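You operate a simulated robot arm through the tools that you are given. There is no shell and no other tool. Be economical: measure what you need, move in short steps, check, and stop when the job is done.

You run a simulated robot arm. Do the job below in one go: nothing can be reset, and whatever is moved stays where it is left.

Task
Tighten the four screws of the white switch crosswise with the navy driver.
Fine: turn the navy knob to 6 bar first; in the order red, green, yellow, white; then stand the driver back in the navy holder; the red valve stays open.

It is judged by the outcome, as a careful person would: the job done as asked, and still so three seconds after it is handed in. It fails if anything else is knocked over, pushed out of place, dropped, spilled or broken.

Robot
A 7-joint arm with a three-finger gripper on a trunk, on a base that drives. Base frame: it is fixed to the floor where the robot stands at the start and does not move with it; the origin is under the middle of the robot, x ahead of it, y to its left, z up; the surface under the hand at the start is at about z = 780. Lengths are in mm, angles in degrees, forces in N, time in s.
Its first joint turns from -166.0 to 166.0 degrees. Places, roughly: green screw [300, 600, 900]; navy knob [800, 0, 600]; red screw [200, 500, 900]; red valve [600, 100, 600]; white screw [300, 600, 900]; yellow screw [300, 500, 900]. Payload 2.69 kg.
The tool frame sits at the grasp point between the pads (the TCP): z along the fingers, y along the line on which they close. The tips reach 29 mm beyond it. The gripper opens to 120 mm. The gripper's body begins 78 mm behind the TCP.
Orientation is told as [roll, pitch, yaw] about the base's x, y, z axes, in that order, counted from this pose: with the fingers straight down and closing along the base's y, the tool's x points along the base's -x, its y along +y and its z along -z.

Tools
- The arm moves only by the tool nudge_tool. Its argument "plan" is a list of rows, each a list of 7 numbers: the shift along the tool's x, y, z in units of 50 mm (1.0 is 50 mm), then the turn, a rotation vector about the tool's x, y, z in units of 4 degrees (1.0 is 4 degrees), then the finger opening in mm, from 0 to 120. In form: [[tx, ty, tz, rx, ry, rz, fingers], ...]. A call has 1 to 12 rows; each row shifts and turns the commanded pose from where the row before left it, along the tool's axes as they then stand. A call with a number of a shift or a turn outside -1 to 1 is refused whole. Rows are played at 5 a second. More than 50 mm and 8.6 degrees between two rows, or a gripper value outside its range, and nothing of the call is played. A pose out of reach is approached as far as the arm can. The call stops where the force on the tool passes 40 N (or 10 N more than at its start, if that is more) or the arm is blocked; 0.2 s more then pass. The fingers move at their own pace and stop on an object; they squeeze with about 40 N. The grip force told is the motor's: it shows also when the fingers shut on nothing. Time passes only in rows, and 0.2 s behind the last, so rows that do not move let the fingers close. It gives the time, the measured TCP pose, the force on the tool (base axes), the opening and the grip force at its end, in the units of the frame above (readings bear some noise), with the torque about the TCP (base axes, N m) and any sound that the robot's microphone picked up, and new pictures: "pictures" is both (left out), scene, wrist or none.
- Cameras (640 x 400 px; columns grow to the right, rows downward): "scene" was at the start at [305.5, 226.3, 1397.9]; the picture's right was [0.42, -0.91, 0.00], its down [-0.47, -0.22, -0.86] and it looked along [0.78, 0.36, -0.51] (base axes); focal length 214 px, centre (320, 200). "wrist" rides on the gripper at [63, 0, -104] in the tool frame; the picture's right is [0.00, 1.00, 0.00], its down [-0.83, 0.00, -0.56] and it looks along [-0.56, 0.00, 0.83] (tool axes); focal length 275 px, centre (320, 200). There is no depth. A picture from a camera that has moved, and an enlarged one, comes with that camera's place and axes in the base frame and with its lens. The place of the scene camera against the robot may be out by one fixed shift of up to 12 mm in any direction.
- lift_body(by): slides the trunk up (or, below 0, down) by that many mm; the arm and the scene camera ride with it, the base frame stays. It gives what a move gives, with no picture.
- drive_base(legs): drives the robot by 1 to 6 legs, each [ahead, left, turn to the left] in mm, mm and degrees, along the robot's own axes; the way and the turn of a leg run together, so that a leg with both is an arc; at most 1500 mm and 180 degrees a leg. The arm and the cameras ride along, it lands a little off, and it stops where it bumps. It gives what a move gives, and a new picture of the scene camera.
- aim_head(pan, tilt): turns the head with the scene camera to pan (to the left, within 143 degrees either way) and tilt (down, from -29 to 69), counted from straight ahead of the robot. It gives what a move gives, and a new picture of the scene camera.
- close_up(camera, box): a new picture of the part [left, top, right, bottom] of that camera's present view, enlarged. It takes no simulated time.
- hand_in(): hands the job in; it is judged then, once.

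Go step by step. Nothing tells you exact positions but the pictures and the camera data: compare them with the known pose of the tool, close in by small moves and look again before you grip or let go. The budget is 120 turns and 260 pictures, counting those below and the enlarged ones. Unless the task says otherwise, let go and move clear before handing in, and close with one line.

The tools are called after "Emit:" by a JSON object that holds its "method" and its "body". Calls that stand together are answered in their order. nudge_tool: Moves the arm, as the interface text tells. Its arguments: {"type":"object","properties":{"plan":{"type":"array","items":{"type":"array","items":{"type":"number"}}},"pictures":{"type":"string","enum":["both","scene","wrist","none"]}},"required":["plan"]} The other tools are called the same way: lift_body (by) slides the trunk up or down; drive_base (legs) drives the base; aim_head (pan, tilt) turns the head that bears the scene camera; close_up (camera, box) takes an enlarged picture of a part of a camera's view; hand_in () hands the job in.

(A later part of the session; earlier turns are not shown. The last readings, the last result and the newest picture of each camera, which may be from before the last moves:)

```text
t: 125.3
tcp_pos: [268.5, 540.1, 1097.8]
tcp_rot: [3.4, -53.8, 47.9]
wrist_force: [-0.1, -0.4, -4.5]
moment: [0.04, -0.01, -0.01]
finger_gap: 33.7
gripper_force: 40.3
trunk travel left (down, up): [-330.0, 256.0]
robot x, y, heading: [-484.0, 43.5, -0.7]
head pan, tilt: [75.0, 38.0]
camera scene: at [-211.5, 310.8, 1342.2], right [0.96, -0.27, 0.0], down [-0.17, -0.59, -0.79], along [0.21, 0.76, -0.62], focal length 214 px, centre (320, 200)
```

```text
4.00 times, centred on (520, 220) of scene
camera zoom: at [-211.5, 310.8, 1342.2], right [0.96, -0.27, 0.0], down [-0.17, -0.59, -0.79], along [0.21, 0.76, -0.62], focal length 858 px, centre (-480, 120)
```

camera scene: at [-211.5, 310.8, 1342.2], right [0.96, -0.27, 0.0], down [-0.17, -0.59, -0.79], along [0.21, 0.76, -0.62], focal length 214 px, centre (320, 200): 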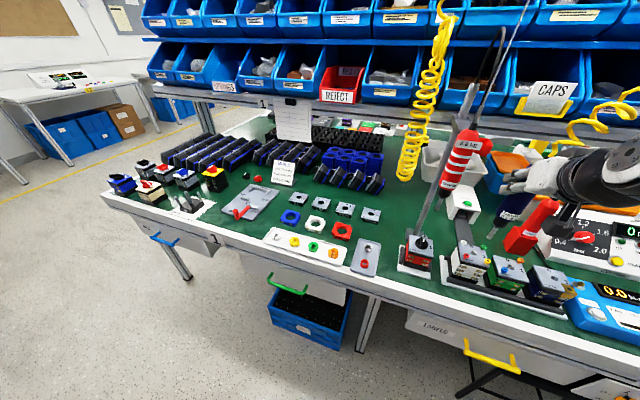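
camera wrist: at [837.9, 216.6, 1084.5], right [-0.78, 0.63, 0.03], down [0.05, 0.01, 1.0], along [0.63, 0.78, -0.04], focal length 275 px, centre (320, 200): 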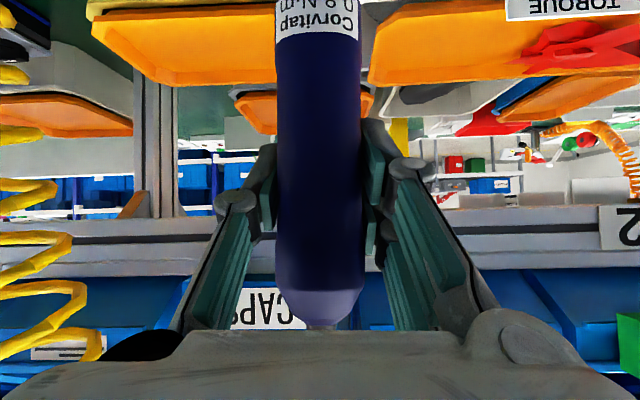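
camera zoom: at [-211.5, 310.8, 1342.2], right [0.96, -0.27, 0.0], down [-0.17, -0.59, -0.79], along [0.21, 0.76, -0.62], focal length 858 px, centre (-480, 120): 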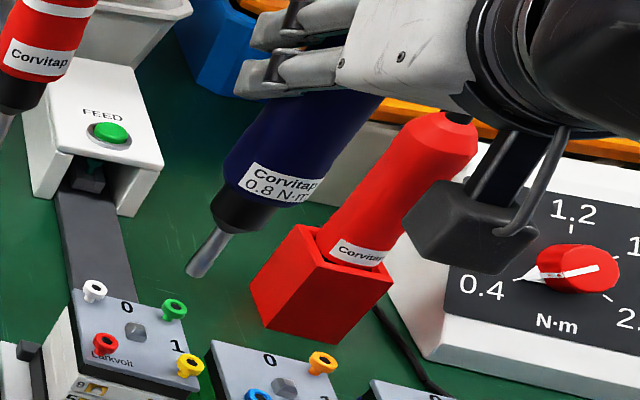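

I compute that the tip is about 85 mm above the screw heads and the red screw is about (-2, +19) mm from it. I lower 55 mm over red and re-measure.

Emit:
{"method": "nudge_tool", "body": {"plan": [[0.366, 0.12, 0.44, 0, 0, 0, 25], [0.366, 0.12, 0.44, 0, 0, 0, 25]], "pictures": "none"}}

Emit:
{"method": "close_up", "body": {"camera": "scene", "box": [450, 210, 530, 260]}}

Emit:
{"method": "aim_head", "body": {"pan": 28, "tilt": 38}}

Emit:
{"method": "close_up", "body": {"camera": "scene", "box": [276, 180, 356, 230]}}

```text
t: 125.9
tcp_pos: [267.7, 557.9, 1044.3]
tcp_rot: [3.3, -53.8, 47.9]
wrist_force: [0.1, -0.5, -3.6]
moment: [0.02, -0.01, 0.0]
finger_gap: 33.9
gripper_force: 40.0
trunk travel left (down, up): [-330.0, 256.0]
robot x, y, heading: [-486.2, 42.7, -0.6]
head pan, tilt: [75.0, 38.0]
```

```text
8.00 times, centred on (490, 235) of scene
camera zoom: at [-211.6, 310.6, 1342.2], right [0.96, -0.27, 0.0], down [-0.17, -0.59, -0.79], along [0.21, 0.76, -0.62], focal length 1716 px, centre (-1040, -80)
```

zoom: 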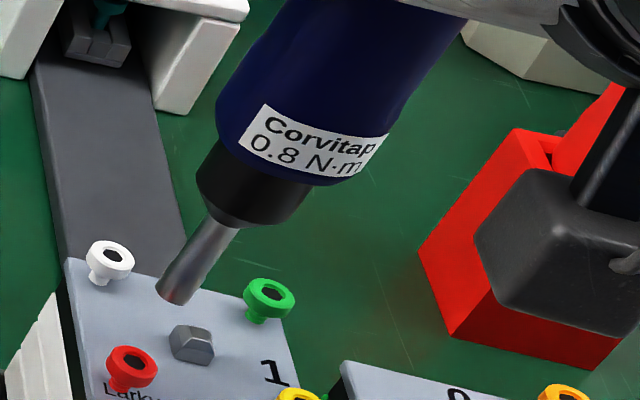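

```text
t: 127.0
tcp_pos: [268.4, 560.0, 1044.5]
tcp_rot: [3.4, -53.7, 48.0]
wrist_force: [0.5, 0.6, -3.6]
moment: [0.01, 0.01, -0.01]
finger_gap: 34.0
gripper_force: 40.0
trunk travel left (down, up): [-330.0, 256.0]
robot x, y, heading: [-481.8, 43.3, -0.6]
head pan, tilt: [28.0, 38.0]
camera scene: at [-158.2, 267.4, 1342.2], right [0.46, -0.89, 0.0], down [-0.55, -0.28, -0.79], along [0.7, 0.36, -0.62], focal length 214 px, centre (320, 200)
```

scene: 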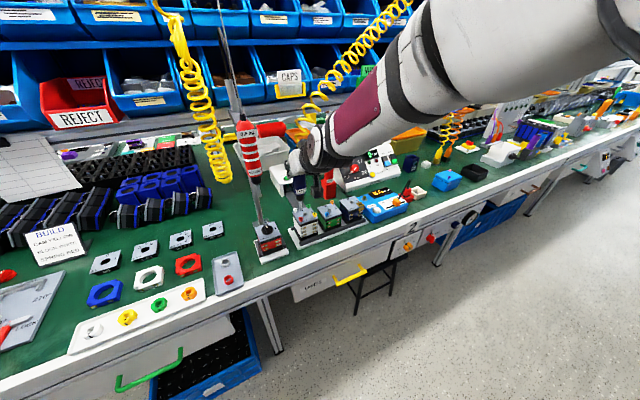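

```text
8.00 times, centred on (316, 205) of scene
camera zoom: at [-158.2, 267.4, 1342.2], right [0.46, -0.89, 0.0], down [-0.55, -0.28, -0.79], along [0.7, 0.36, -0.62], focal length 1716 px, centre (352, 160)
```

zoom: 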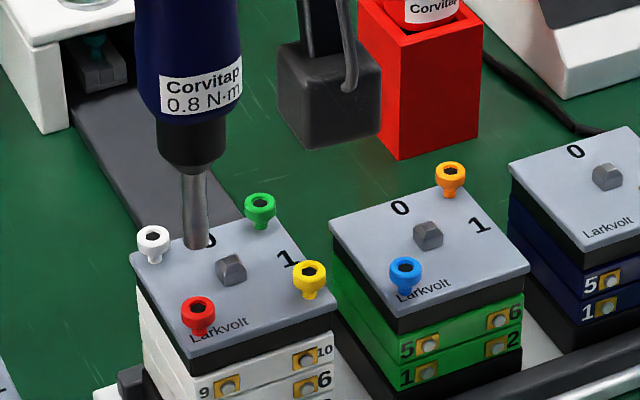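

The tip is now about 28 mm above red and nearly over it. I go down 22 mm with a small correction and check from both views.

Emit:
{"method": "nudge_tool", "body": {"plan": [[0.193, -0.008, 0.11, 0, 0, 0, 25], [0.193, -0.008, 0.11, 0, 0, 0, 25]], "pictures": "none"}}

Emit:
{"method": "close_up", "body": {"camera": "scene", "box": [286, 190, 326, 230]}}

Emit:
{"method": "aim_head", "body": {"pan": 75, "tilt": 38}}

Emit:
{"method": "close_up", "body": {"camera": "scene", "box": [450, 225, 514, 265]}}

```text
t: 127.6
tcp_pos: [267.0, 557.1, 1024.7]
tcp_rot: [3.2, -53.9, 48.0]
wrist_force: [-0.7, -1.3, 1.8]
moment: [-0.26, 0.2, -0.01]
finger_gap: 33.8
gripper_force: 39.8
trunk travel left (down, up): [-330.0, 256.0]
robot x, y, heading: [-483.5, 44.8, -0.7]
head pan, tilt: [28.0, 38.0]
```

```text
10.00 times, centred on (306, 210) of scene
camera zoom: at [-158.5, 267.1, 1342.3], right [0.46, -0.89, 0.0], down [-0.55, -0.28, -0.79], along [0.7, 0.36, -0.62], focal length 2145 px, centre (460, 100)
```

zoom: 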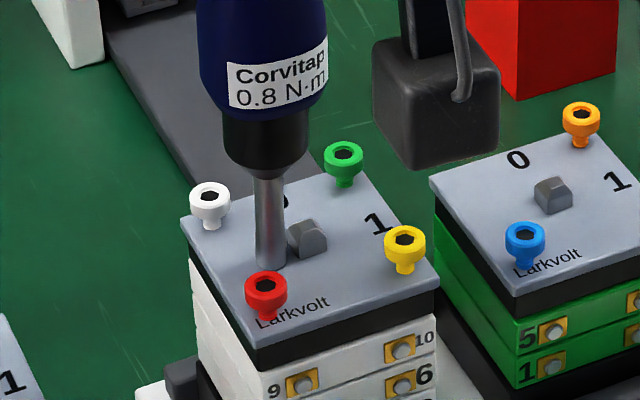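

```text
t: 128.8
tcp_pos: [265.5, 556.0, 1023.2]
tcp_rot: [3.3, -53.9, 48.0]
wrist_force: [1.2, 0.8, 8.0]
moment: [0.01, -0.08, -0.04]
finger_gap: 34.0
gripper_force: 39.6
trunk travel left (down, up): [-330.0, 256.0]
robot x, y, heading: [-482.7, 41.6, -0.9]
head pan, tilt: [75.0, 38.0]
camera scene: at [-211.9, 310.5, 1342.3], right [0.96, -0.27, 0.0], down [-0.17, -0.59, -0.79], along [0.21, 0.76, -0.62], focal length 214 px, centre (320, 200)
```

scene: 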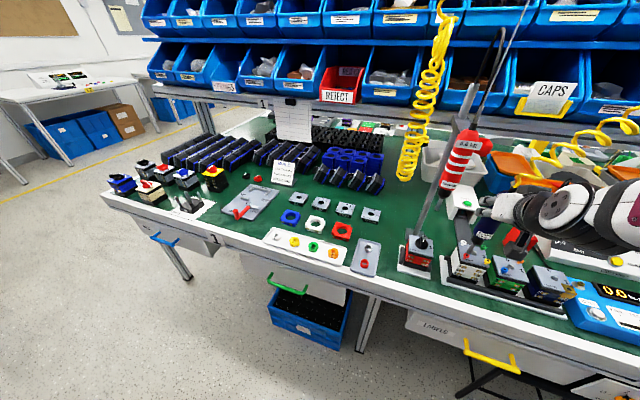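

```text
10.00 times, centred on (482, 245) of scene
camera zoom: at [-211.9, 310.5, 1342.3], right [0.96, -0.27, 0.0], down [-0.17, -0.59, -0.79], along [0.21, 0.76, -0.62], focal length 2145 px, centre (-1300, -250)
```

zoom: 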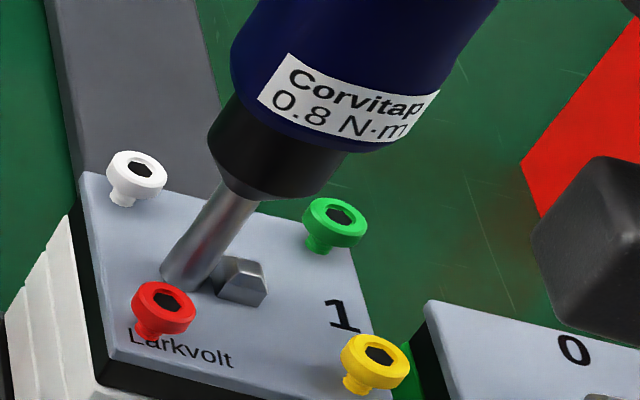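

The tip is actually touching the plate behind the red screw (force up by 12 N), so the tip is lower than I computed. That calibrates it: plate contact is at TCP z≈1024, the screw tops at about 1037. I raise and shift (-19.5, -11).

Emit:
{"method": "nudge_tool", "body": {"plan": [[-0.283, 0.01, -0.208, 0, 0, 0, 25], [-0.283, 0.01, -0.208, 0, 0, 0, 25], [0.25, 0.166, -0.334, 0, 0, 0, 25]], "pictures": "none"}}

Emit:
{"method": "close_up", "body": {"camera": "scene", "box": [450, 225, 514, 265]}}

Emit:
{"method": "aim_head", "body": {"pan": 28, "tilt": 38}}

Emit:
{"method": "close_up", "body": {"camera": "scene", "box": [286, 190, 326, 230]}}

```text
t: 129.6
tcp_pos: [245.1, 546.7, 1056.4]
tcp_rot: [3.3, -53.8, 47.9]
wrist_force: [0.1, 0.5, -4.3]
moment: [0.06, -0.05, 0.01]
finger_gap: 33.8
gripper_force: 40.1
trunk travel left (down, up): [-330.0, 256.0]
robot x, y, heading: [-486.0, 40.9, -0.9]
head pan, tilt: [75.0, 38.0]
```

```text
10.00 times, centred on (482, 245) of scene
camera zoom: at [-211.4, 310.9, 1342.1], right [0.96, -0.27, 0.0], down [-0.17, -0.59, -0.79], along [0.21, 0.76, -0.62], focal length 2145 px, centre (-1300, -250)
```

zoom: 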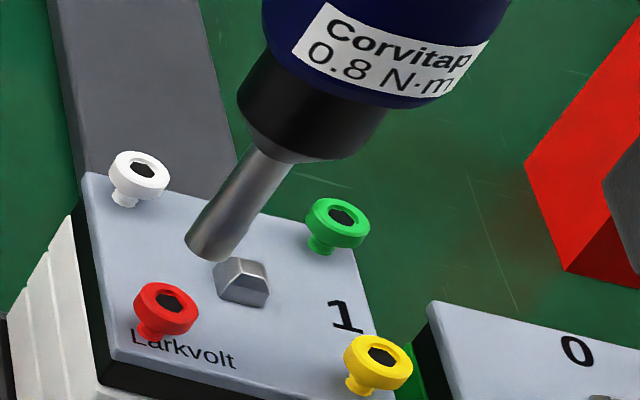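

```text
t: 130.7
tcp_pos: [246.2, 547.1, 1056.5]
tcp_rot: [3.3, -53.8, 47.9]
wrist_force: [0.1, -0.4, -4.8]
moment: [0.01, -0.03, 0.0]
finger_gap: 34.0
gripper_force: 40.4
trunk travel left (down, up): [-330.0, 256.0]
robot x, y, heading: [-481.4, 39.4, -0.6]
head pan, tilt: [28.0, 38.0]
camera scene: at [-158.2, 267.4, 1342.2], right [0.46, -0.89, 0.0], down [-0.55, -0.28, -0.79], along [0.7, 0.36, -0.62], focal length 214 px, centre (320, 200)
```

scene: 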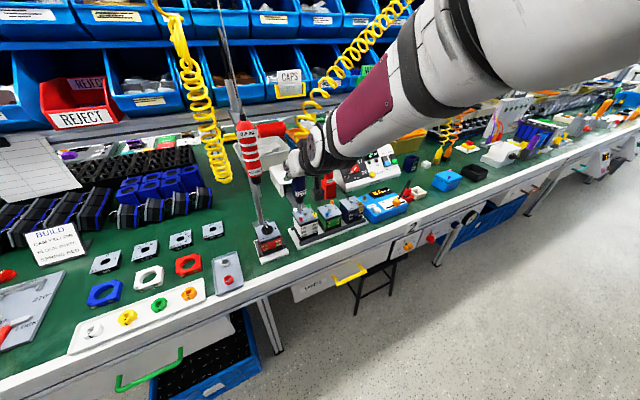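

```text
10.00 times, centred on (306, 210) of scene
camera zoom: at [-158.2, 267.4, 1342.2], right [0.46, -0.89, 0.0], down [-0.55, -0.28, -0.79], along [0.7, 0.36, -0.62], focal length 2145 px, centre (460, 100)
```

zoom: 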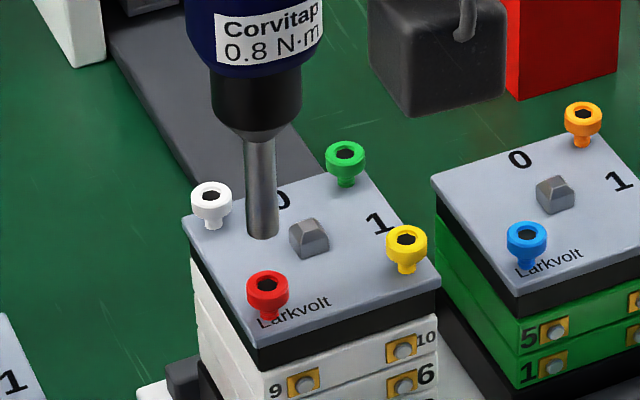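

The two views now agree that the bit is within 1 mm of red's axis, about 20 mm above it. I lower onto it.

Emit:
{"method": "nudge_tool", "body": {"plan": [[0.14, -0.005, 0.115, 0, 0, 0, 25], [0.138, -0.005, 0.116, 0, 0, 0, 25], [0.032, 0, 0.024, 0, 0, 0, 25], [0, 0, 0, 0, 0, 0, 25]], "pictures": "none"}}

Emit:
{"method": "close_up", "body": {"camera": "scene", "box": [286, 190, 326, 230]}}

```text
t: 131.7
tcp_pos: [245.5, 545.9, 1036.8]
tcp_rot: [3.2, -53.8, 47.9]
wrist_force: [-0.6, -0.5, -3.7]
moment: [0.05, 0.02, 0.0]
finger_gap: 34.0
gripper_force: 40.5
trunk travel left (down, up): [-330.0, 256.0]
robot x, y, heading: [-484.7, 41.5, -0.5]
head pan, tilt: [28.0, 38.0]
```

```text
10.00 times, centred on (306, 210) of scene
camera zoom: at [-158.2, 267.3, 1342.2], right [0.46, -0.89, 0.0], down [-0.55, -0.28, -0.79], along [0.7, 0.36, -0.62], focal length 2145 px, centre (460, 100)
```

zoom: 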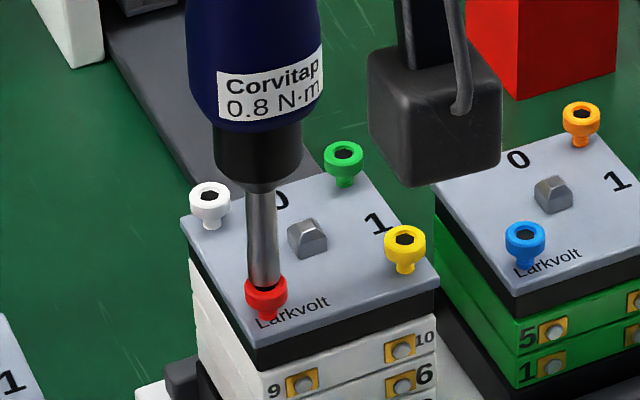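

The bit sits right at the red screw's socket. I press down in small steps, watching force and sound.

Emit:
{"method": "nudge_tool", "body": {"plan": [[0.032, 0, 0.024, 0, 0, 0, 25], [0.032, 0, 0.024, 0, 0, 0, 25], [0, 0, 0, 0, 0, 0, 25], [0, 0, 0, 0, 0, 0, 25]], "pictures": "none"}}

Emit:
{"method": "close_up", "body": {"camera": "scene", "box": [286, 190, 326, 230]}}

```text
t: 132.7
tcp_pos: [244.7, 547.7, 1032.4]
tcp_rot: [3.3, -53.8, 47.9]
wrist_force: [-0.2, -0.4, -3.1]
moment: [0.03, -0.02, 0.07]
finger_gap: 33.9
gripper_force: 39.8
trunk travel left (down, up): [-330.0, 256.0]
robot x, y, heading: [-484.1, 43.2, -0.6]
head pan, tilt: [28.0, 38.0]
```

```text
10.00 times, centred on (306, 210) of scene
camera zoom: at [-158.2, 267.3, 1342.2], right [0.46, -0.89, 0.0], down [-0.55, -0.28, -0.79], along [0.7, 0.36, -0.62], focal length 2145 px, centre (460, 100)
```

zoom: 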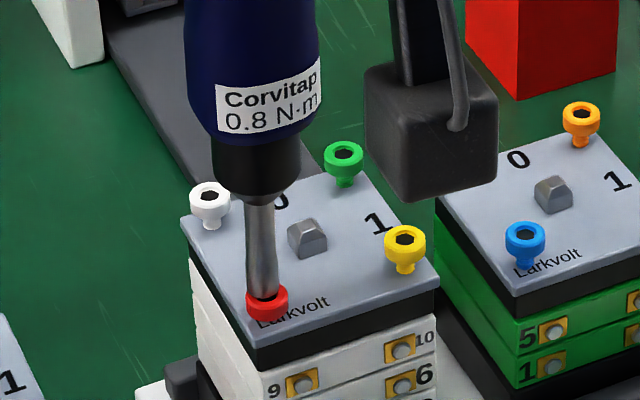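

The red screw is sinking as it runs in. I follow it down until the force rises.

Emit:
{"method": "nudge_tool", "body": {"plan": [[0.032, 0, 0.024, 0, 0, 0, 25], [0.032, 0, 0.024, 0, 0, 0, 25], [0, 0, 0, 0, 0, 0, 25], [0, 0, 0, 0, 0, 0, 25], [0, 0, 0, 0, 0, 0, 25]], "pictures": "none"}}

Emit:
{"method": "close_up", "body": {"camera": "scene", "box": [286, 190, 326, 230]}}

```text
t: 133.9
tcp_pos: [245.7, 547.6, 1028.4]
tcp_rot: [3.4, -53.9, 47.8]
wrist_force: [1.0, 0.0, 2.4]
moment: [0.4, -0.48, -0.03]
finger_gap: 33.9
gripper_force: 39.8
trunk travel left (down, up): [-330.0, 256.0]
robot x, y, heading: [-483.2, 41.4, -0.6]
head pan, tilt: [28.0, 38.0]
```

```text
10.00 times, centred on (306, 210) of scene
camera zoom: at [-158.5, 267.0, 1342.3], right [0.46, -0.89, 0.0], down [-0.55, -0.28, -0.79], along [0.7, 0.36, -0.62], focal length 2145 px, centre (460, 100)
```

zoom: 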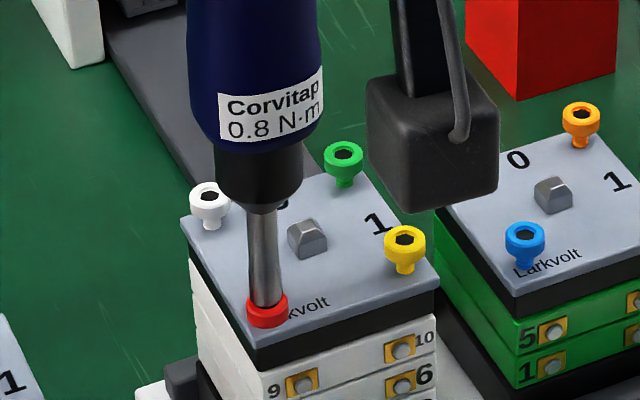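

Emit:
{"method": "nudge_tool", "body": {"plan": [[0.032, 0, 0.024, 0, 0, 0, 25], [0.016, 0, 0.012, 0, 0, 0, 25], [0, 0, 0, 0, 0, 0, 25], [0, 0, 0, 0, 0, 0, 25], [0, 0, 0, 0, 0, 0, 25], [0, 0, 0, 0, 0, 0, 25], [0, 0, 0, 0, 0, 0, 25]], "pictures": "scene"}}

Emit:
{"method": "close_up", "body": {"camera": "scene", "box": [286, 190, 326, 230]}}

Emit:
{"method": "close_up", "body": {"camera": "scene", "box": [380, 140, 440, 178]}}

```text
t: 135.5
tcp_pos: [244.7, 547.0, 1025.1]
tcp_rot: [3.2, -53.8, 48.0]
wrist_force: [-5.7, -5.9, 24.1]
moment: [0.86, -0.82, -0.04]
finger_gap: 34.1
gripper_force: 39.6
trunk travel left (down, up): [-330.0, 256.0]
robot x, y, heading: [-483.9, 40.7, -0.7]
head pan, tilt: [28.0, 38.0]
camera scene: at [-158.7, 266.9, 1342.4], right [0.46, -0.89, 0.0], down [-0.55, -0.28, -0.79], along [0.7, 0.36, -0.62], focal length 214 px, centre (320, 200)
```

scene: 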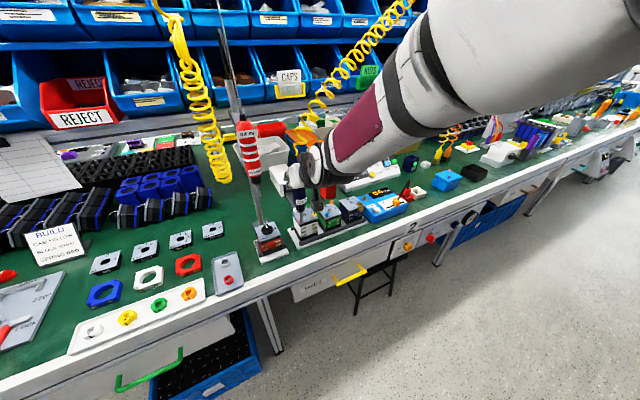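

```text
10.00 times, centred on (306, 210) of scene
camera zoom: at [-158.7, 266.9, 1342.4], right [0.46, -0.89, 0.0], down [-0.55, -0.28, -0.79], along [0.7, 0.36, -0.62], focal length 2145 px, centre (460, 100)
```

zoom: 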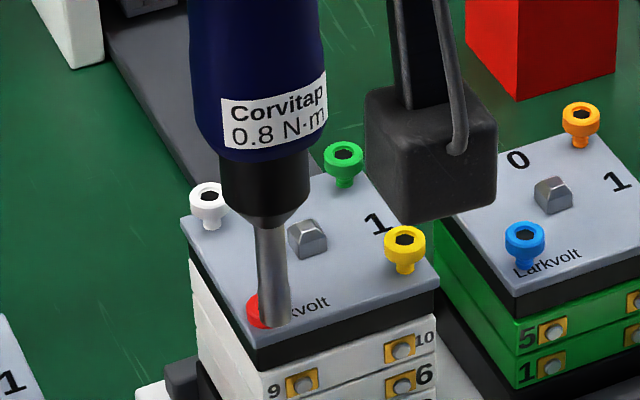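

```text
10.53 times, centred on (410, 159) of scene
camera zoom: at [-158.7, 266.9, 1342.4], right [0.46, -0.89, 0.0], down [-0.55, -0.28, -0.79], along [0.7, 0.36, -0.62], focal length 2258 px, centre (-627, 632)
```

zoom: 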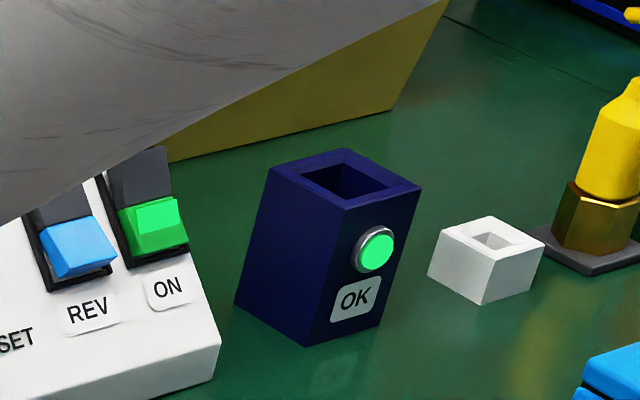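

The OK lamp on the navy holder lit, so red is tight. The bit has slipped off its head, so I raise, shift diagonally to green, and re-check the alignment.

Emit:
{"method": "nudge_tool", "body": {"plan": [[-0.267, 0.01, -0.196, 0, 0, 0, 25], [-0.267, 0.01, -0.196, 0, 0, 0, 25], [-0.305, -0.445, 0.39, 0, 0, 0, 25], [-0.305, -0.445, 0.39, 0, 0, 0, 25]], "pictures": "none"}}

Emit:
{"method": "close_up", "body": {"camera": "scene", "box": [286, 180, 326, 220]}}

Emit:
{"method": "aim_head", "body": {"pan": 75, "tilt": 38}}

Emit:
{"method": "close_up", "body": {"camera": "scene", "box": [450, 225, 514, 265]}}

```text
t: 136.5
tcp_pos: [311.9, 557.0, 1059.4]
tcp_rot: [3.3, -53.8, 48.2]
wrist_force: [-1.2, 0.0, -3.0]
moment: [-0.02, -0.01, -0.08]
finger_gap: 33.8
gripper_force: 39.8
trunk travel left (down, up): [-330.0, 256.0]
robot x, y, heading: [-484.9, 42.7, -0.7]
head pan, tilt: [28.0, 38.0]
```

```text
10.00 times, centred on (306, 200) of scene
camera zoom: at [-158.6, 267.4, 1342.2], right [0.46, -0.89, 0.0], down [-0.55, -0.28, -0.79], along [0.7, 0.36, -0.62], focal length 2145 px, centre (460, 200)
```

zoom: 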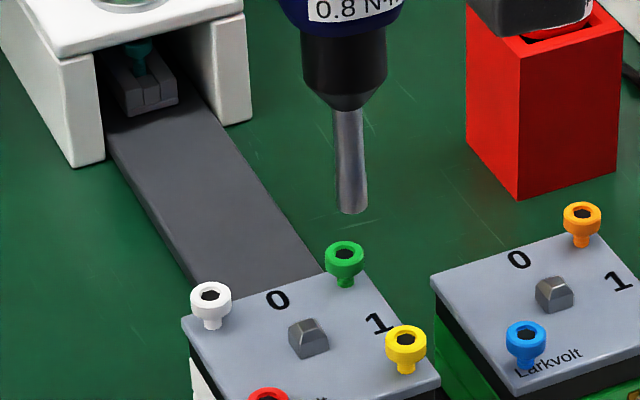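

```text
t: 137.7
tcp_pos: [309.9, 557.5, 1058.6]
tcp_rot: [3.3, -53.7, 48.0]
wrist_force: [0.6, -0.2, -4.9]
moment: [0.01, -0.03, -0.03]
finger_gap: 33.8
gripper_force: 40.2
trunk travel left (down, up): [-330.0, 256.0]
robot x, y, heading: [-488.4, 41.2, -0.8]
head pan, tilt: [75.0, 38.0]
camera scene: at [-211.5, 310.8, 1342.2], right [0.96, -0.27, 0.0], down [-0.17, -0.59, -0.79], along [0.21, 0.76, -0.62], focal length 214 px, centre (320, 200)
```

scene: 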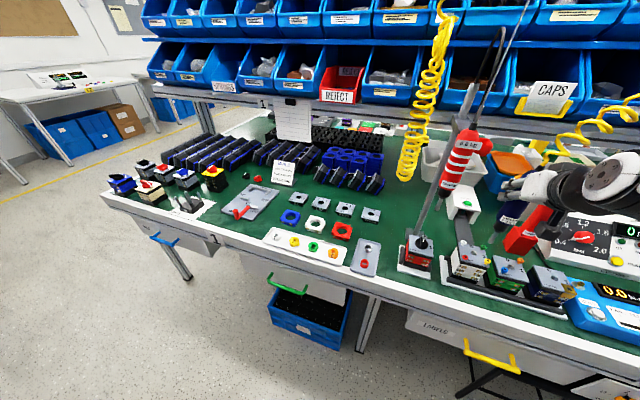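

```text
10.00 times, centred on (482, 245) of scene
camera zoom: at [-211.5, 310.8, 1342.2], right [0.96, -0.27, 0.0], down [-0.17, -0.59, -0.79], along [0.21, 0.76, -0.62], focal length 2145 px, centre (-1300, -250)
```

zoom: 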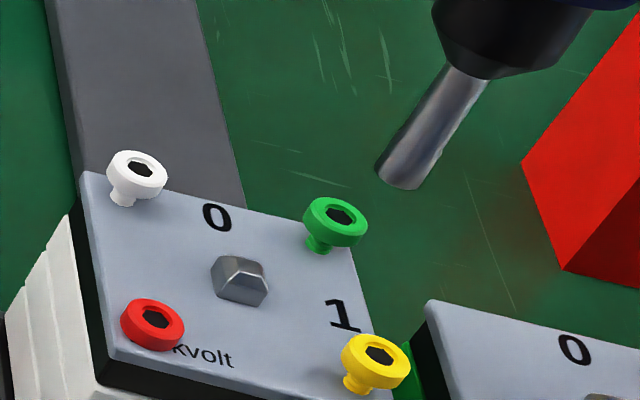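

Red is seated flat. The views disagree slightly but average to a correction of about (0, +6.5) mm for green. I apply that, go down 14 mm, and compare again.

Emit:
{"method": "nudge_tool", "body": {"plan": [[0.168, 0.074, 0.25, 0, 0, 0, 25], [0, 0, 0, 0, 0, 0, 25]], "pictures": "none"}}

Emit:
{"method": "close_up", "body": {"camera": "scene", "box": [450, 225, 514, 265]}}

Emit:
{"method": "aim_head", "body": {"pan": 28, "tilt": 38}}

Emit:
{"method": "close_up", "body": {"camera": "scene", "box": [286, 180, 326, 220]}}

```text
t: 138.3
tcp_pos: [311.8, 564.3, 1044.8]
tcp_rot: [3.2, -53.8, 47.9]
wrist_force: [0.3, 0.2, -4.5]
moment: [-0.01, -0.01, 0.01]
finger_gap: 33.4
gripper_force: 40.5
trunk travel left (down, up): [-330.0, 256.0]
robot x, y, heading: [-480.1, 43.1, -0.6]
head pan, tilt: [75.0, 38.0]
```

```text
10.00 times, centred on (482, 245) of scene
camera zoom: at [-211.5, 310.8, 1342.2], right [0.96, -0.27, 0.0], down [-0.17, -0.59, -0.79], along [0.21, 0.76, -0.62], focal length 2145 px, centre (-1300, -250)
```

zoom: 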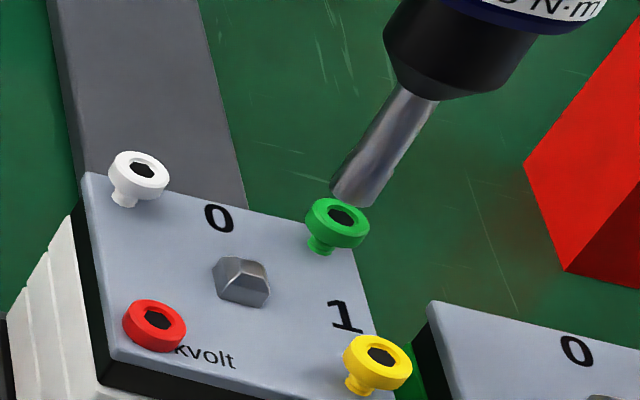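

```text
t: 139.4
tcp_pos: [310.3, 564.3, 1045.9]
tcp_rot: [3.4, -53.8, 48.0]
wrist_force: [0.0, -0.1, -4.2]
moment: [-0.01, -0.02, 0.01]
finger_gap: 34.1
gripper_force: 39.8
trunk travel left (down, up): [-330.0, 256.0]
robot x, y, heading: [-484.4, 42.3, -0.5]
head pan, tilt: [28.0, 38.0]
camera scene: at [-158.2, 267.4, 1342.2], right [0.46, -0.89, 0.0], down [-0.55, -0.28, -0.79], along [0.7, 0.36, -0.62], focal length 214 px, centre (320, 200)
```

scene: 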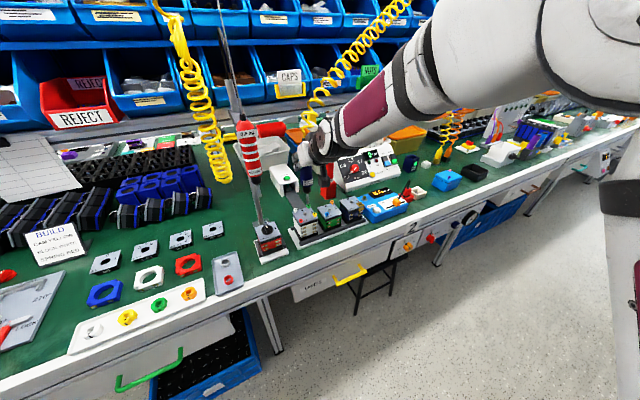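

```text
10.00 times, centred on (306, 200) of scene
camera zoom: at [-158.2, 267.4, 1342.2], right [0.46, -0.89, 0.0], down [-0.55, -0.28, -0.79], along [0.7, 0.36, -0.62], focal length 2145 px, centre (460, 200)
```

zoom: 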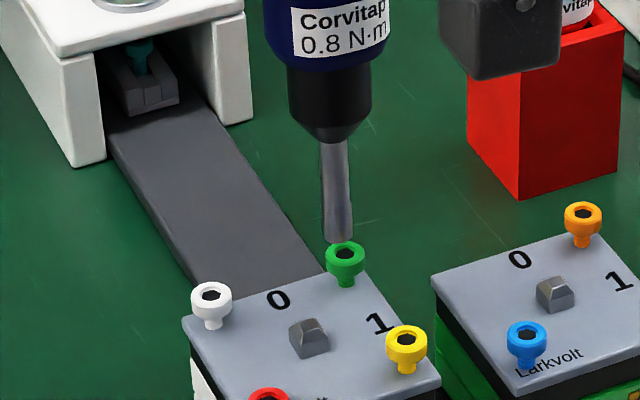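

Both views are now within 1–2 mm. I make a small tweak and descend to the socket.

Emit:
{"method": "nudge_tool", "body": {"plan": [[0.142, -0.027, 0.11, 0, 0, 0, 25], [0, 0, 0, 0, 0, 0, 25]], "pictures": "none"}}

Emit:
{"method": "close_up", "body": {"camera": "scene", "box": [291, 190, 323, 210]}}

```text
t: 140.0
tcp_pos: [313.1, 563.8, 1036.5]
tcp_rot: [3.3, -53.7, 47.8]
wrist_force: [1.6, 0.7, -4.2]
moment: [0.02, 0.02, 0.02]
finger_gap: 33.8
gripper_force: 40.2
trunk travel left (down, up): [-330.0, 256.0]
robot x, y, heading: [-485.5, 45.8, -0.5]
head pan, tilt: [28.0, 38.0]
```

```text
16.00 times, centred on (307, 200) of scene
camera zoom: at [-158.2, 267.3, 1342.2], right [0.46, -0.89, 0.0], down [-0.55, -0.28, -0.79], along [0.7, 0.36, -0.62], focal length 3432 px, centre (528, 200)
```

zoom: 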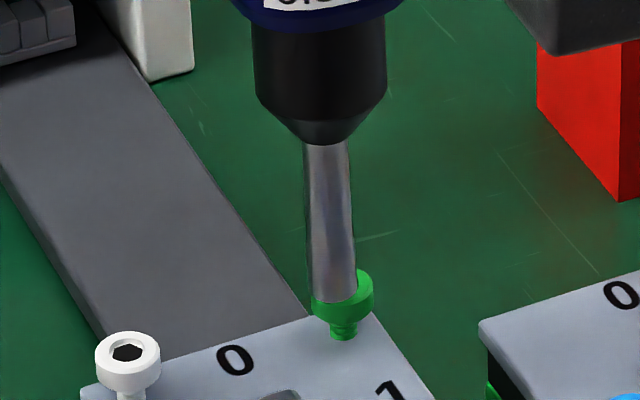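

The bit is about 2 mm left and front of the socket. I shift (2.7, -0.9) and look.

Emit:
{"method": "nudge_tool", "body": {"plan": [[-0.061, -0.053, -0.021, 0, 0, 0, 25], [0, 0, 0, 0, 0, 0, 25]], "pictures": "none"}}

Emit:
{"method": "close_up", "body": {"camera": "scene", "box": [291, 190, 323, 210]}}

Emit:
{"method": "aim_head", "body": {"pan": 75, "tilt": 38}}

Emit:
{"method": "close_up", "body": {"camera": "scene", "box": [466, 230, 498, 250]}}

```text
t: 140.6
tcp_pos: [314.8, 563.2, 1040.0]
tcp_rot: [3.3, -53.8, 48.0]
wrist_force: [1.1, -0.4, -3.9]
moment: [0.05, -0.02, 0.01]
finger_gap: 34.0
gripper_force: 40.3
trunk travel left (down, up): [-330.0, 256.0]
robot x, y, heading: [-483.5, 42.7, -0.9]
head pan, tilt: [28.0, 38.0]
```

```text
16.00 times, centred on (307, 200) of scene
camera zoom: at [-158.2, 267.3, 1342.2], right [0.46, -0.89, 0.0], down [-0.55, -0.28, -0.79], along [0.7, 0.36, -0.62], focal length 3432 px, centre (528, 200)
```

zoom: 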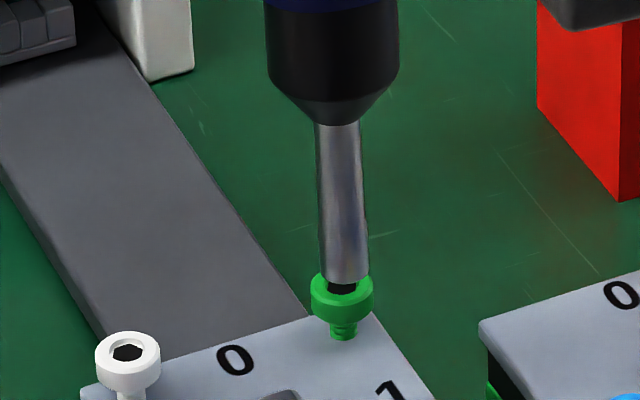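

```text
t: 141.8
tcp_pos: [314.6, 563.8, 1040.0]
tcp_rot: [3.2, -53.7, 47.8]
wrist_force: [0.3, 0.3, -3.5]
moment: [0.04, 0.01, 0.0]
finger_gap: 33.9
gripper_force: 39.5
trunk travel left (down, up): [-330.0, 256.0]
robot x, y, heading: [-482.1, 42.1, -0.5]
head pan, tilt: [75.0, 38.0]
camera scene: at [-211.5, 310.8, 1342.2], right [0.96, -0.27, 0.0], down [-0.17, -0.59, -0.79], along [0.21, 0.76, -0.62], focal length 214 px, centre (320, 200)
```

scene: 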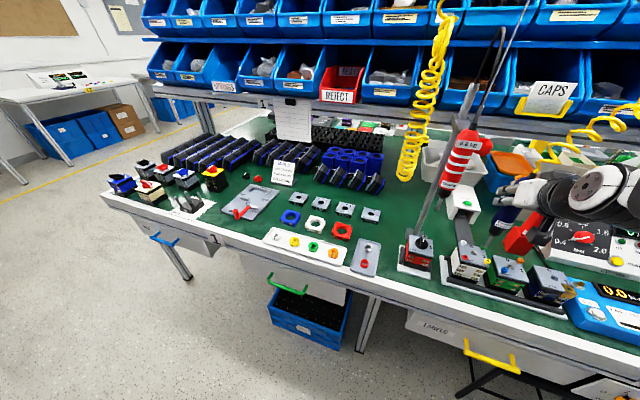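

```text
16.00 times, centred on (482, 240) of scene
camera zoom: at [-211.5, 310.8, 1342.2], right [0.96, -0.27, 0.0], down [-0.17, -0.59, -0.79], along [0.21, 0.76, -0.62], focal length 3432 px, centre (-2272, -440)
```

zoom: 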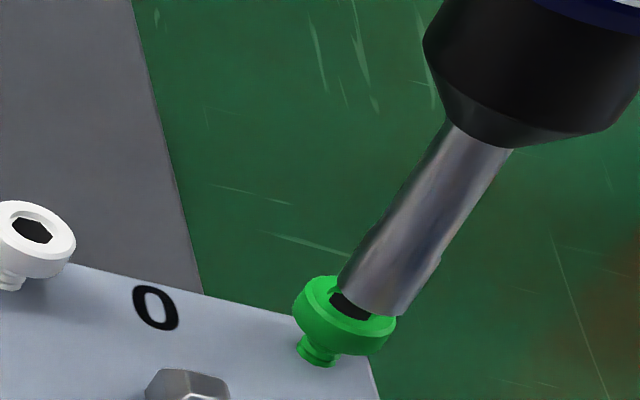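

Emit:
{"method": "nudge_tool", "body": {"plan": [[0.036, 0.036, 0.037, 0, 0, 0, 25], [0, 0, 0, 0, 0, 0, 25], [0, 0, 0, 0, 0, 0, 25]], "pictures": "none"}}

Emit:
{"method": "close_up", "body": {"camera": "scene", "box": [466, 230, 498, 250]}}

Emit:
{"method": "aim_head", "body": {"pan": 28, "tilt": 38}}

Emit:
{"method": "close_up", "body": {"camera": "scene", "box": [291, 190, 323, 210]}}

```text
t: 142.6
tcp_pos: [313.5, 565.0, 1037.5]
tcp_rot: [3.3, -53.8, 48.0]
wrist_force: [0.3, -0.7, -4.1]
moment: [0.02, -0.01, -0.02]
finger_gap: 33.8
gripper_force: 40.5
trunk travel left (down, up): [-330.0, 256.0]
robot x, y, heading: [-487.0, 41.2, -0.7]
head pan, tilt: [75.0, 38.0]
```

```text
16.00 times, centred on (482, 240) of scene
camera zoom: at [-211.5, 310.8, 1342.2], right [0.96, -0.27, 0.0], down [-0.17, -0.59, -0.79], along [0.21, 0.76, -0.62], focal length 3432 px, centre (-2272, -440)
```

zoom: 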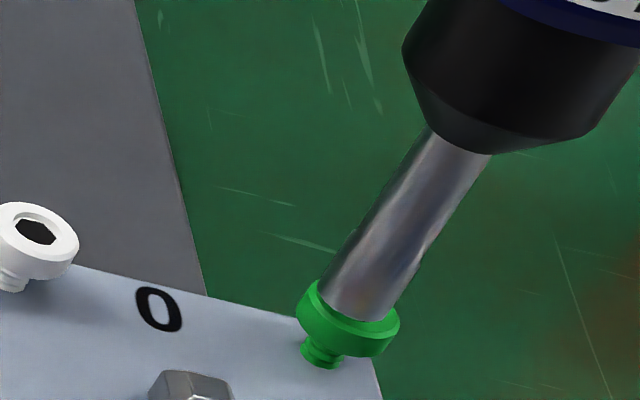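

```text
t: 143.7
tcp_pos: [314.0, 565.1, 1036.5]
tcp_rot: [3.4, -53.8, 48.0]
wrist_force: [0.7, -0.6, -3.6]
moment: [0.06, -0.03, 0.04]
finger_gap: 34.0
gripper_force: 39.6
trunk travel left (down, up): [-330.0, 256.0]
robot x, y, heading: [-480.8, 39.8, -0.7]
head pan, tilt: [28.0, 38.0]
camera scene: at [-158.2, 267.4, 1342.2], right [0.46, -0.89, 0.0], down [-0.55, -0.28, -0.79], along [0.7, 0.36, -0.62], focal length 214 px, centre (320, 200)
```

scene: 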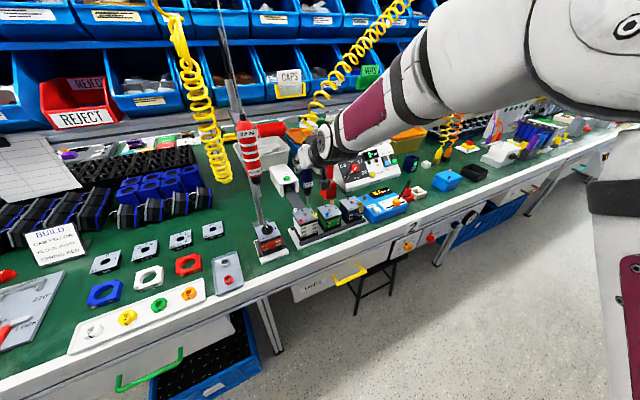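

```text
16.00 times, centred on (307, 200) of scene
camera zoom: at [-158.2, 267.4, 1342.2], right [0.46, -0.89, 0.0], down [-0.55, -0.28, -0.79], along [0.7, 0.36, -0.62], focal length 3432 px, centre (528, 200)
```

zoom: 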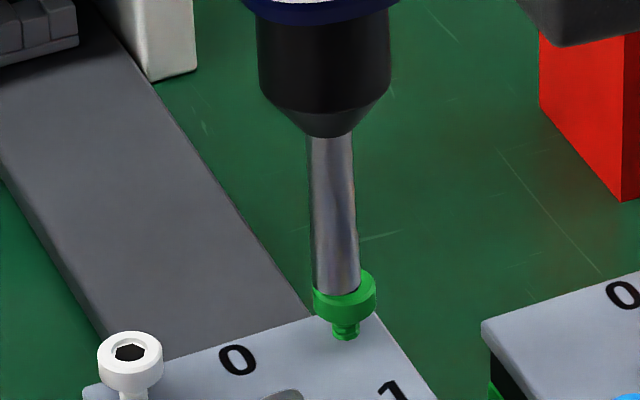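

Emit:
{"method": "nudge_tool", "body": {"plan": [[0.023, 0, -0.031, 0, 0, 0, 25], [0.032, 0, 0.024, 0, 0, 0, 25], [0.032, 0, 0.024, 0, 0, 0, 25], [0, 0, 0, 0, 0, 0, 25], [0, 0, 0, 0, 0, 0, 25]], "pictures": "none"}}

Emit:
{"method": "close_up", "body": {"camera": "scene", "box": [291, 190, 323, 210]}}

```text
t: 144.9
tcp_pos: [313.1, 563.0, 1033.1]
tcp_rot: [3.2, -53.7, 48.0]
wrist_force: [-1.1, 0.3, -0.7]
moment: [0.04, 0.03, -0.01]
finger_gap: 33.8
gripper_force: 40.0
trunk travel left (down, up): [-330.0, 256.0]
robot x, y, heading: [-484.0, 46.0, -0.8]
head pan, tilt: [28.0, 38.0]
```

```text
16.00 times, centred on (307, 200) of scene
camera zoom: at [-158.3, 267.2, 1342.2], right [0.46, -0.89, 0.0], down [-0.55, -0.28, -0.79], along [0.7, 0.36, -0.62], focal length 3432 px, centre (528, 200)
```

zoom: 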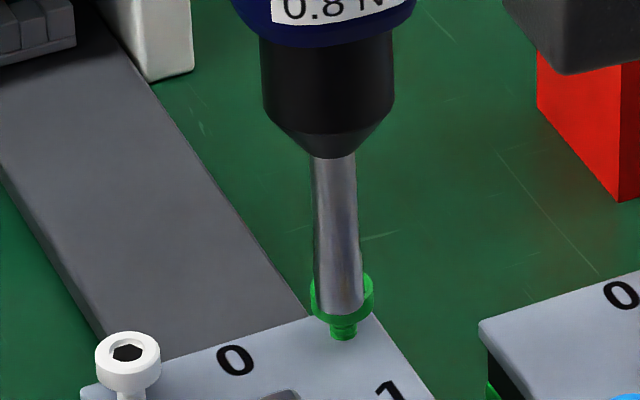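

The screw hasn't sunk; the bit seems a few mm too near the camera. I raise 5 mm, shift away (3.5, 1.8) and check from both sides.

Emit:
{"method": "nudge_tool", "body": {"plan": [[-0.081, 0.003, -0.059, 0, 0, 0, 25], [-0.044, -0.032, 0.058, 0, 0, 0, 25], [0, 0, 0, 0, 0, 0, 25]], "pictures": "none"}}

Emit:
{"method": "close_up", "body": {"camera": "scene", "box": [291, 190, 323, 210]}}

Emit:
{"method": "aim_head", "body": {"pan": 75, "tilt": 38}}

Emit:
{"method": "close_up", "body": {"camera": "scene", "box": [466, 230, 498, 250]}}

```text
t: 145.7
tcp_pos: [317.5, 564.5, 1037.0]
tcp_rot: [3.2, -53.8, 48.0]
wrist_force: [0.7, -0.3, -4.1]
moment: [0.01, 0.0, -0.01]
finger_gap: 33.9
gripper_force: 40.4
trunk travel left (down, up): [-330.0, 256.0]
robot x, y, heading: [-483.3, 42.3, -0.7]
head pan, tilt: [28.0, 38.0]
```

```text
16.00 times, centred on (307, 200) of scene
camera zoom: at [-158.2, 267.3, 1342.2], right [0.46, -0.89, 0.0], down [-0.55, -0.28, -0.79], along [0.7, 0.36, -0.62], focal length 3432 px, centre (528, 200)
```

zoom: 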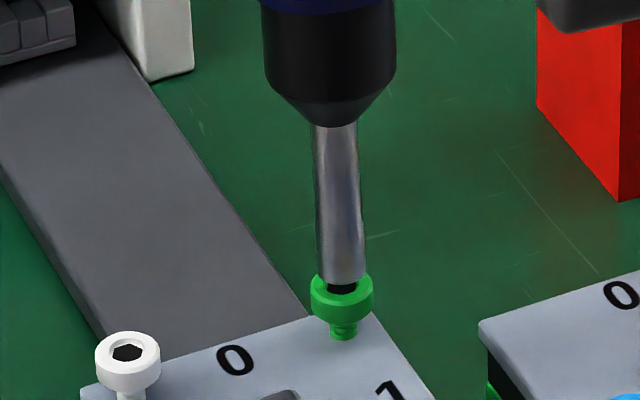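

```text
t: 146.9
tcp_pos: [315.9, 564.6, 1037.7]
tcp_rot: [3.3, -53.8, 48.1]
wrist_force: [0.3, 0.3, -3.7]
moment: [0.0, 0.0, 0.01]
finger_gap: 33.8
gripper_force: 39.7
trunk travel left (down, up): [-330.0, 256.0]
robot x, y, heading: [-484.4, 42.9, -0.9]
head pan, tilt: [75.0, 38.0]
camera scene: at [-211.5, 310.8, 1342.2], right [0.96, -0.27, 0.0], down [-0.17, -0.59, -0.79], along [0.21, 0.76, -0.62], focal length 214 px, centre (320, 200)
```

scene: 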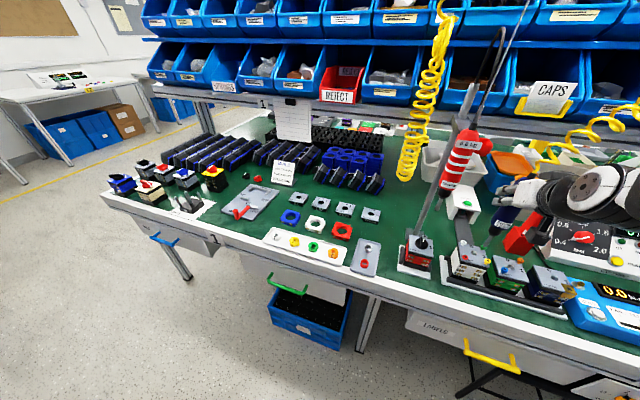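

```text
16.00 times, centred on (482, 240) of scene
camera zoom: at [-211.5, 310.8, 1342.2], right [0.96, -0.27, 0.0], down [-0.17, -0.59, -0.79], along [0.21, 0.76, -0.62], focal length 3432 px, centre (-2272, -440)
```

zoom: 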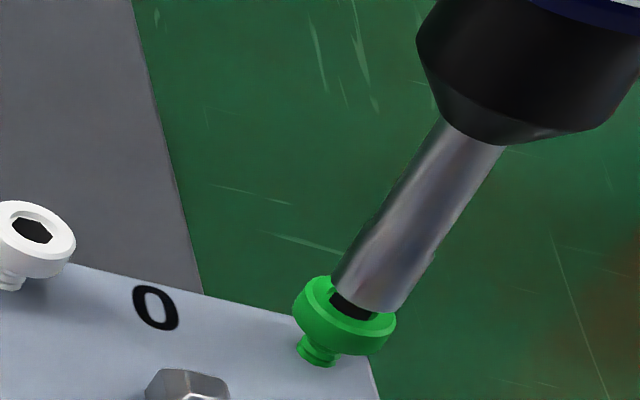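

A joint fit of the two views says the bit is within about 1 mm now. I descend in small steps.

Emit:
{"method": "nudge_tool", "body": {"plan": [[0.032, 0, 0.024, 0, 0, 0, 25], [0.032, 0, 0.024, 0, 0, 0, 25], [0.016, 0, 0.012, 0, 0, 0, 25], [0, 0, 0, 0, 0, 0, 25], [0, 0, 0, 0, 0, 0, 25]], "pictures": "none"}}

Emit:
{"method": "close_up", "body": {"camera": "scene", "box": [466, 230, 498, 250]}}

```text
t: 148.1
tcp_pos: [317.0, 566.1, 1032.4]
tcp_rot: [3.4, -53.8, 47.9]
wrist_force: [-0.5, 0.0, -1.0]
moment: [-0.02, 0.05, 0.03]
finger_gap: 33.9
gripper_force: 39.6
trunk travel left (down, up): [-330.0, 256.0]
robot x, y, heading: [-479.5, 42.7, -0.8]
head pan, tilt: [75.0, 38.0]
```

```text
16.00 times, centred on (482, 240) of scene
camera zoom: at [-211.7, 310.7, 1342.2], right [0.96, -0.27, 0.0], down [-0.17, -0.59, -0.79], along [0.21, 0.76, -0.62], focal length 3432 px, centre (-2272, -440)
```

zoom: 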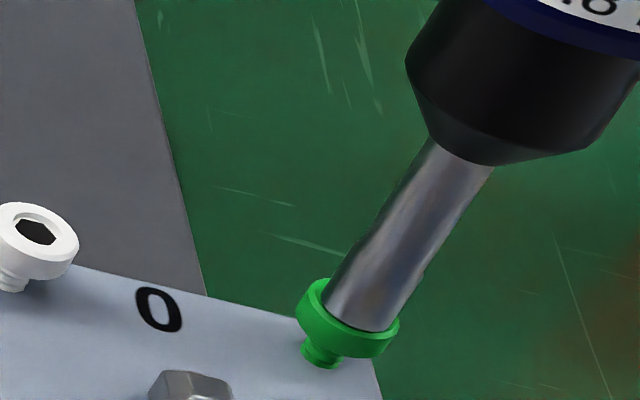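

Emit:
{"method": "aim_head", "body": {"pan": 28, "tilt": 38}}

Emit:
{"method": "close_up", "body": {"camera": "scene", "box": [299, 196, 315, 206]}}

Emit:
{"method": "close_up", "body": {"camera": "scene", "box": [281, 150, 361, 220]}}

```text
t: 149.2
tcp_pos: [316.1, 563.7, 1033.0]
tcp_rot: [3.3, -53.9, 48.1]
wrist_force: [0.5, 0.2, 0.1]
moment: [0.03, -0.02, 0.02]
finger_gap: 33.8
gripper_force: 40.1
trunk travel left (down, up): [-330.0, 256.0]
robot x, y, heading: [-484.7, 41.3, -0.8]
head pan, tilt: [28.0, 38.0]
camera scene: at [-158.3, 267.3, 1342.2], right [0.46, -0.89, 0.0], down [-0.55, -0.28, -0.79], along [0.7, 0.36, -0.62], focal length 214 px, centre (320, 200)
```

scene: 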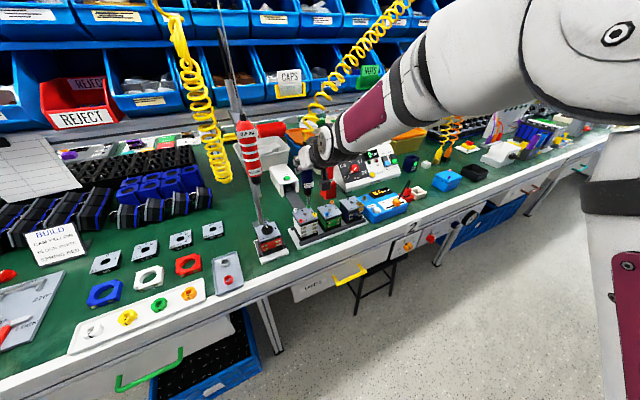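

```text
16.00 times, centred on (307, 201) of scene
camera zoom: at [-158.3, 267.3, 1342.2], right [0.46, -0.89, 0.0], down [-0.55, -0.28, -0.79], along [0.7, 0.36, -0.62], focal length 3432 px, centre (528, 184)
```

zoom: 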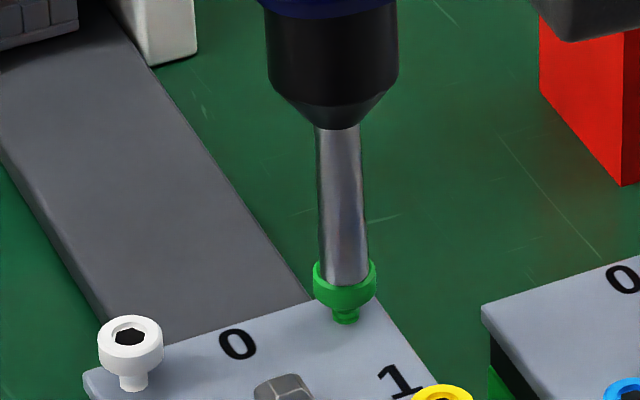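

```text
5.71 times, centred on (321, 185) of scene
camera zoom: at [-158.3, 267.3, 1342.2], right [0.46, -0.89, 0.0], down [-0.55, -0.28, -0.79], along [0.7, 0.36, -0.62], focal length 1226 px, centre (314, 286)
```

zoom: 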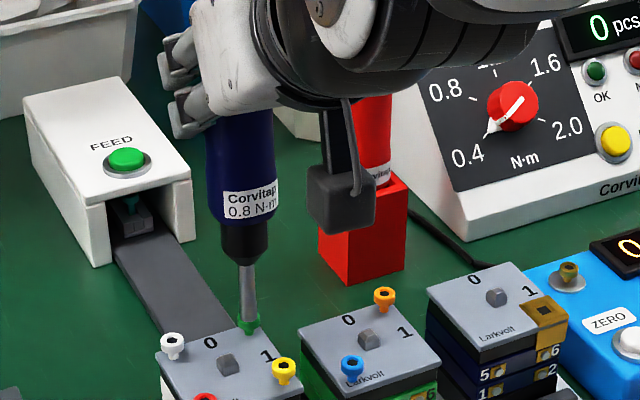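

In this view the bit sits well inside the green head with light contact. I press a little more and watch.

Emit:
{"method": "nudge_tool", "body": {"plan": [[0.024, 0, 0.018, 0, 0, 0, 25], [0, 0, 0, 0, 0, 0, 25], [0, 0, 0, 0, 0, 0, 25], [0, 0, 0, 0, 0, 0, 25]], "pictures": "none"}}

Emit:
{"method": "close_up", "body": {"camera": "scene", "box": [291, 190, 323, 210]}}

```text
t: 150.2
tcp_pos: [316.2, 565.3, 1031.1]
tcp_rot: [3.4, -53.9, 48.1]
wrist_force: [0.7, -0.7, 0.9]
moment: [-0.04, -0.05, 0.02]
finger_gap: 33.8
gripper_force: 39.9
trunk travel left (down, up): [-330.0, 256.0]
robot x, y, heading: [-483.3, 40.7, -0.7]
head pan, tilt: [28.0, 38.0]
```

```text
16.00 times, centred on (307, 200) of scene
camera zoom: at [-158.3, 267.2, 1342.2], right [0.46, -0.89, 0.0], down [-0.55, -0.28, -0.79], along [0.7, 0.36, -0.62], focal length 3432 px, centre (528, 200)
```

zoom: 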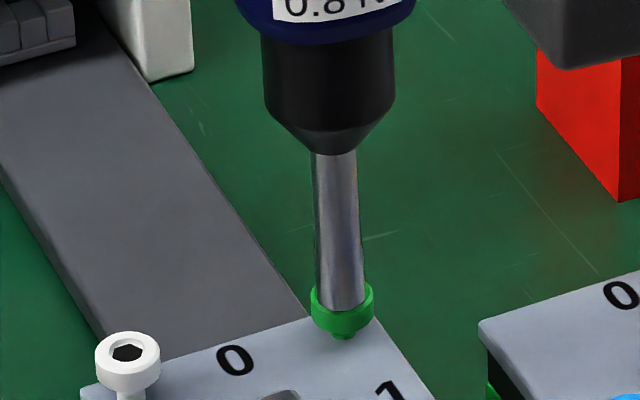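

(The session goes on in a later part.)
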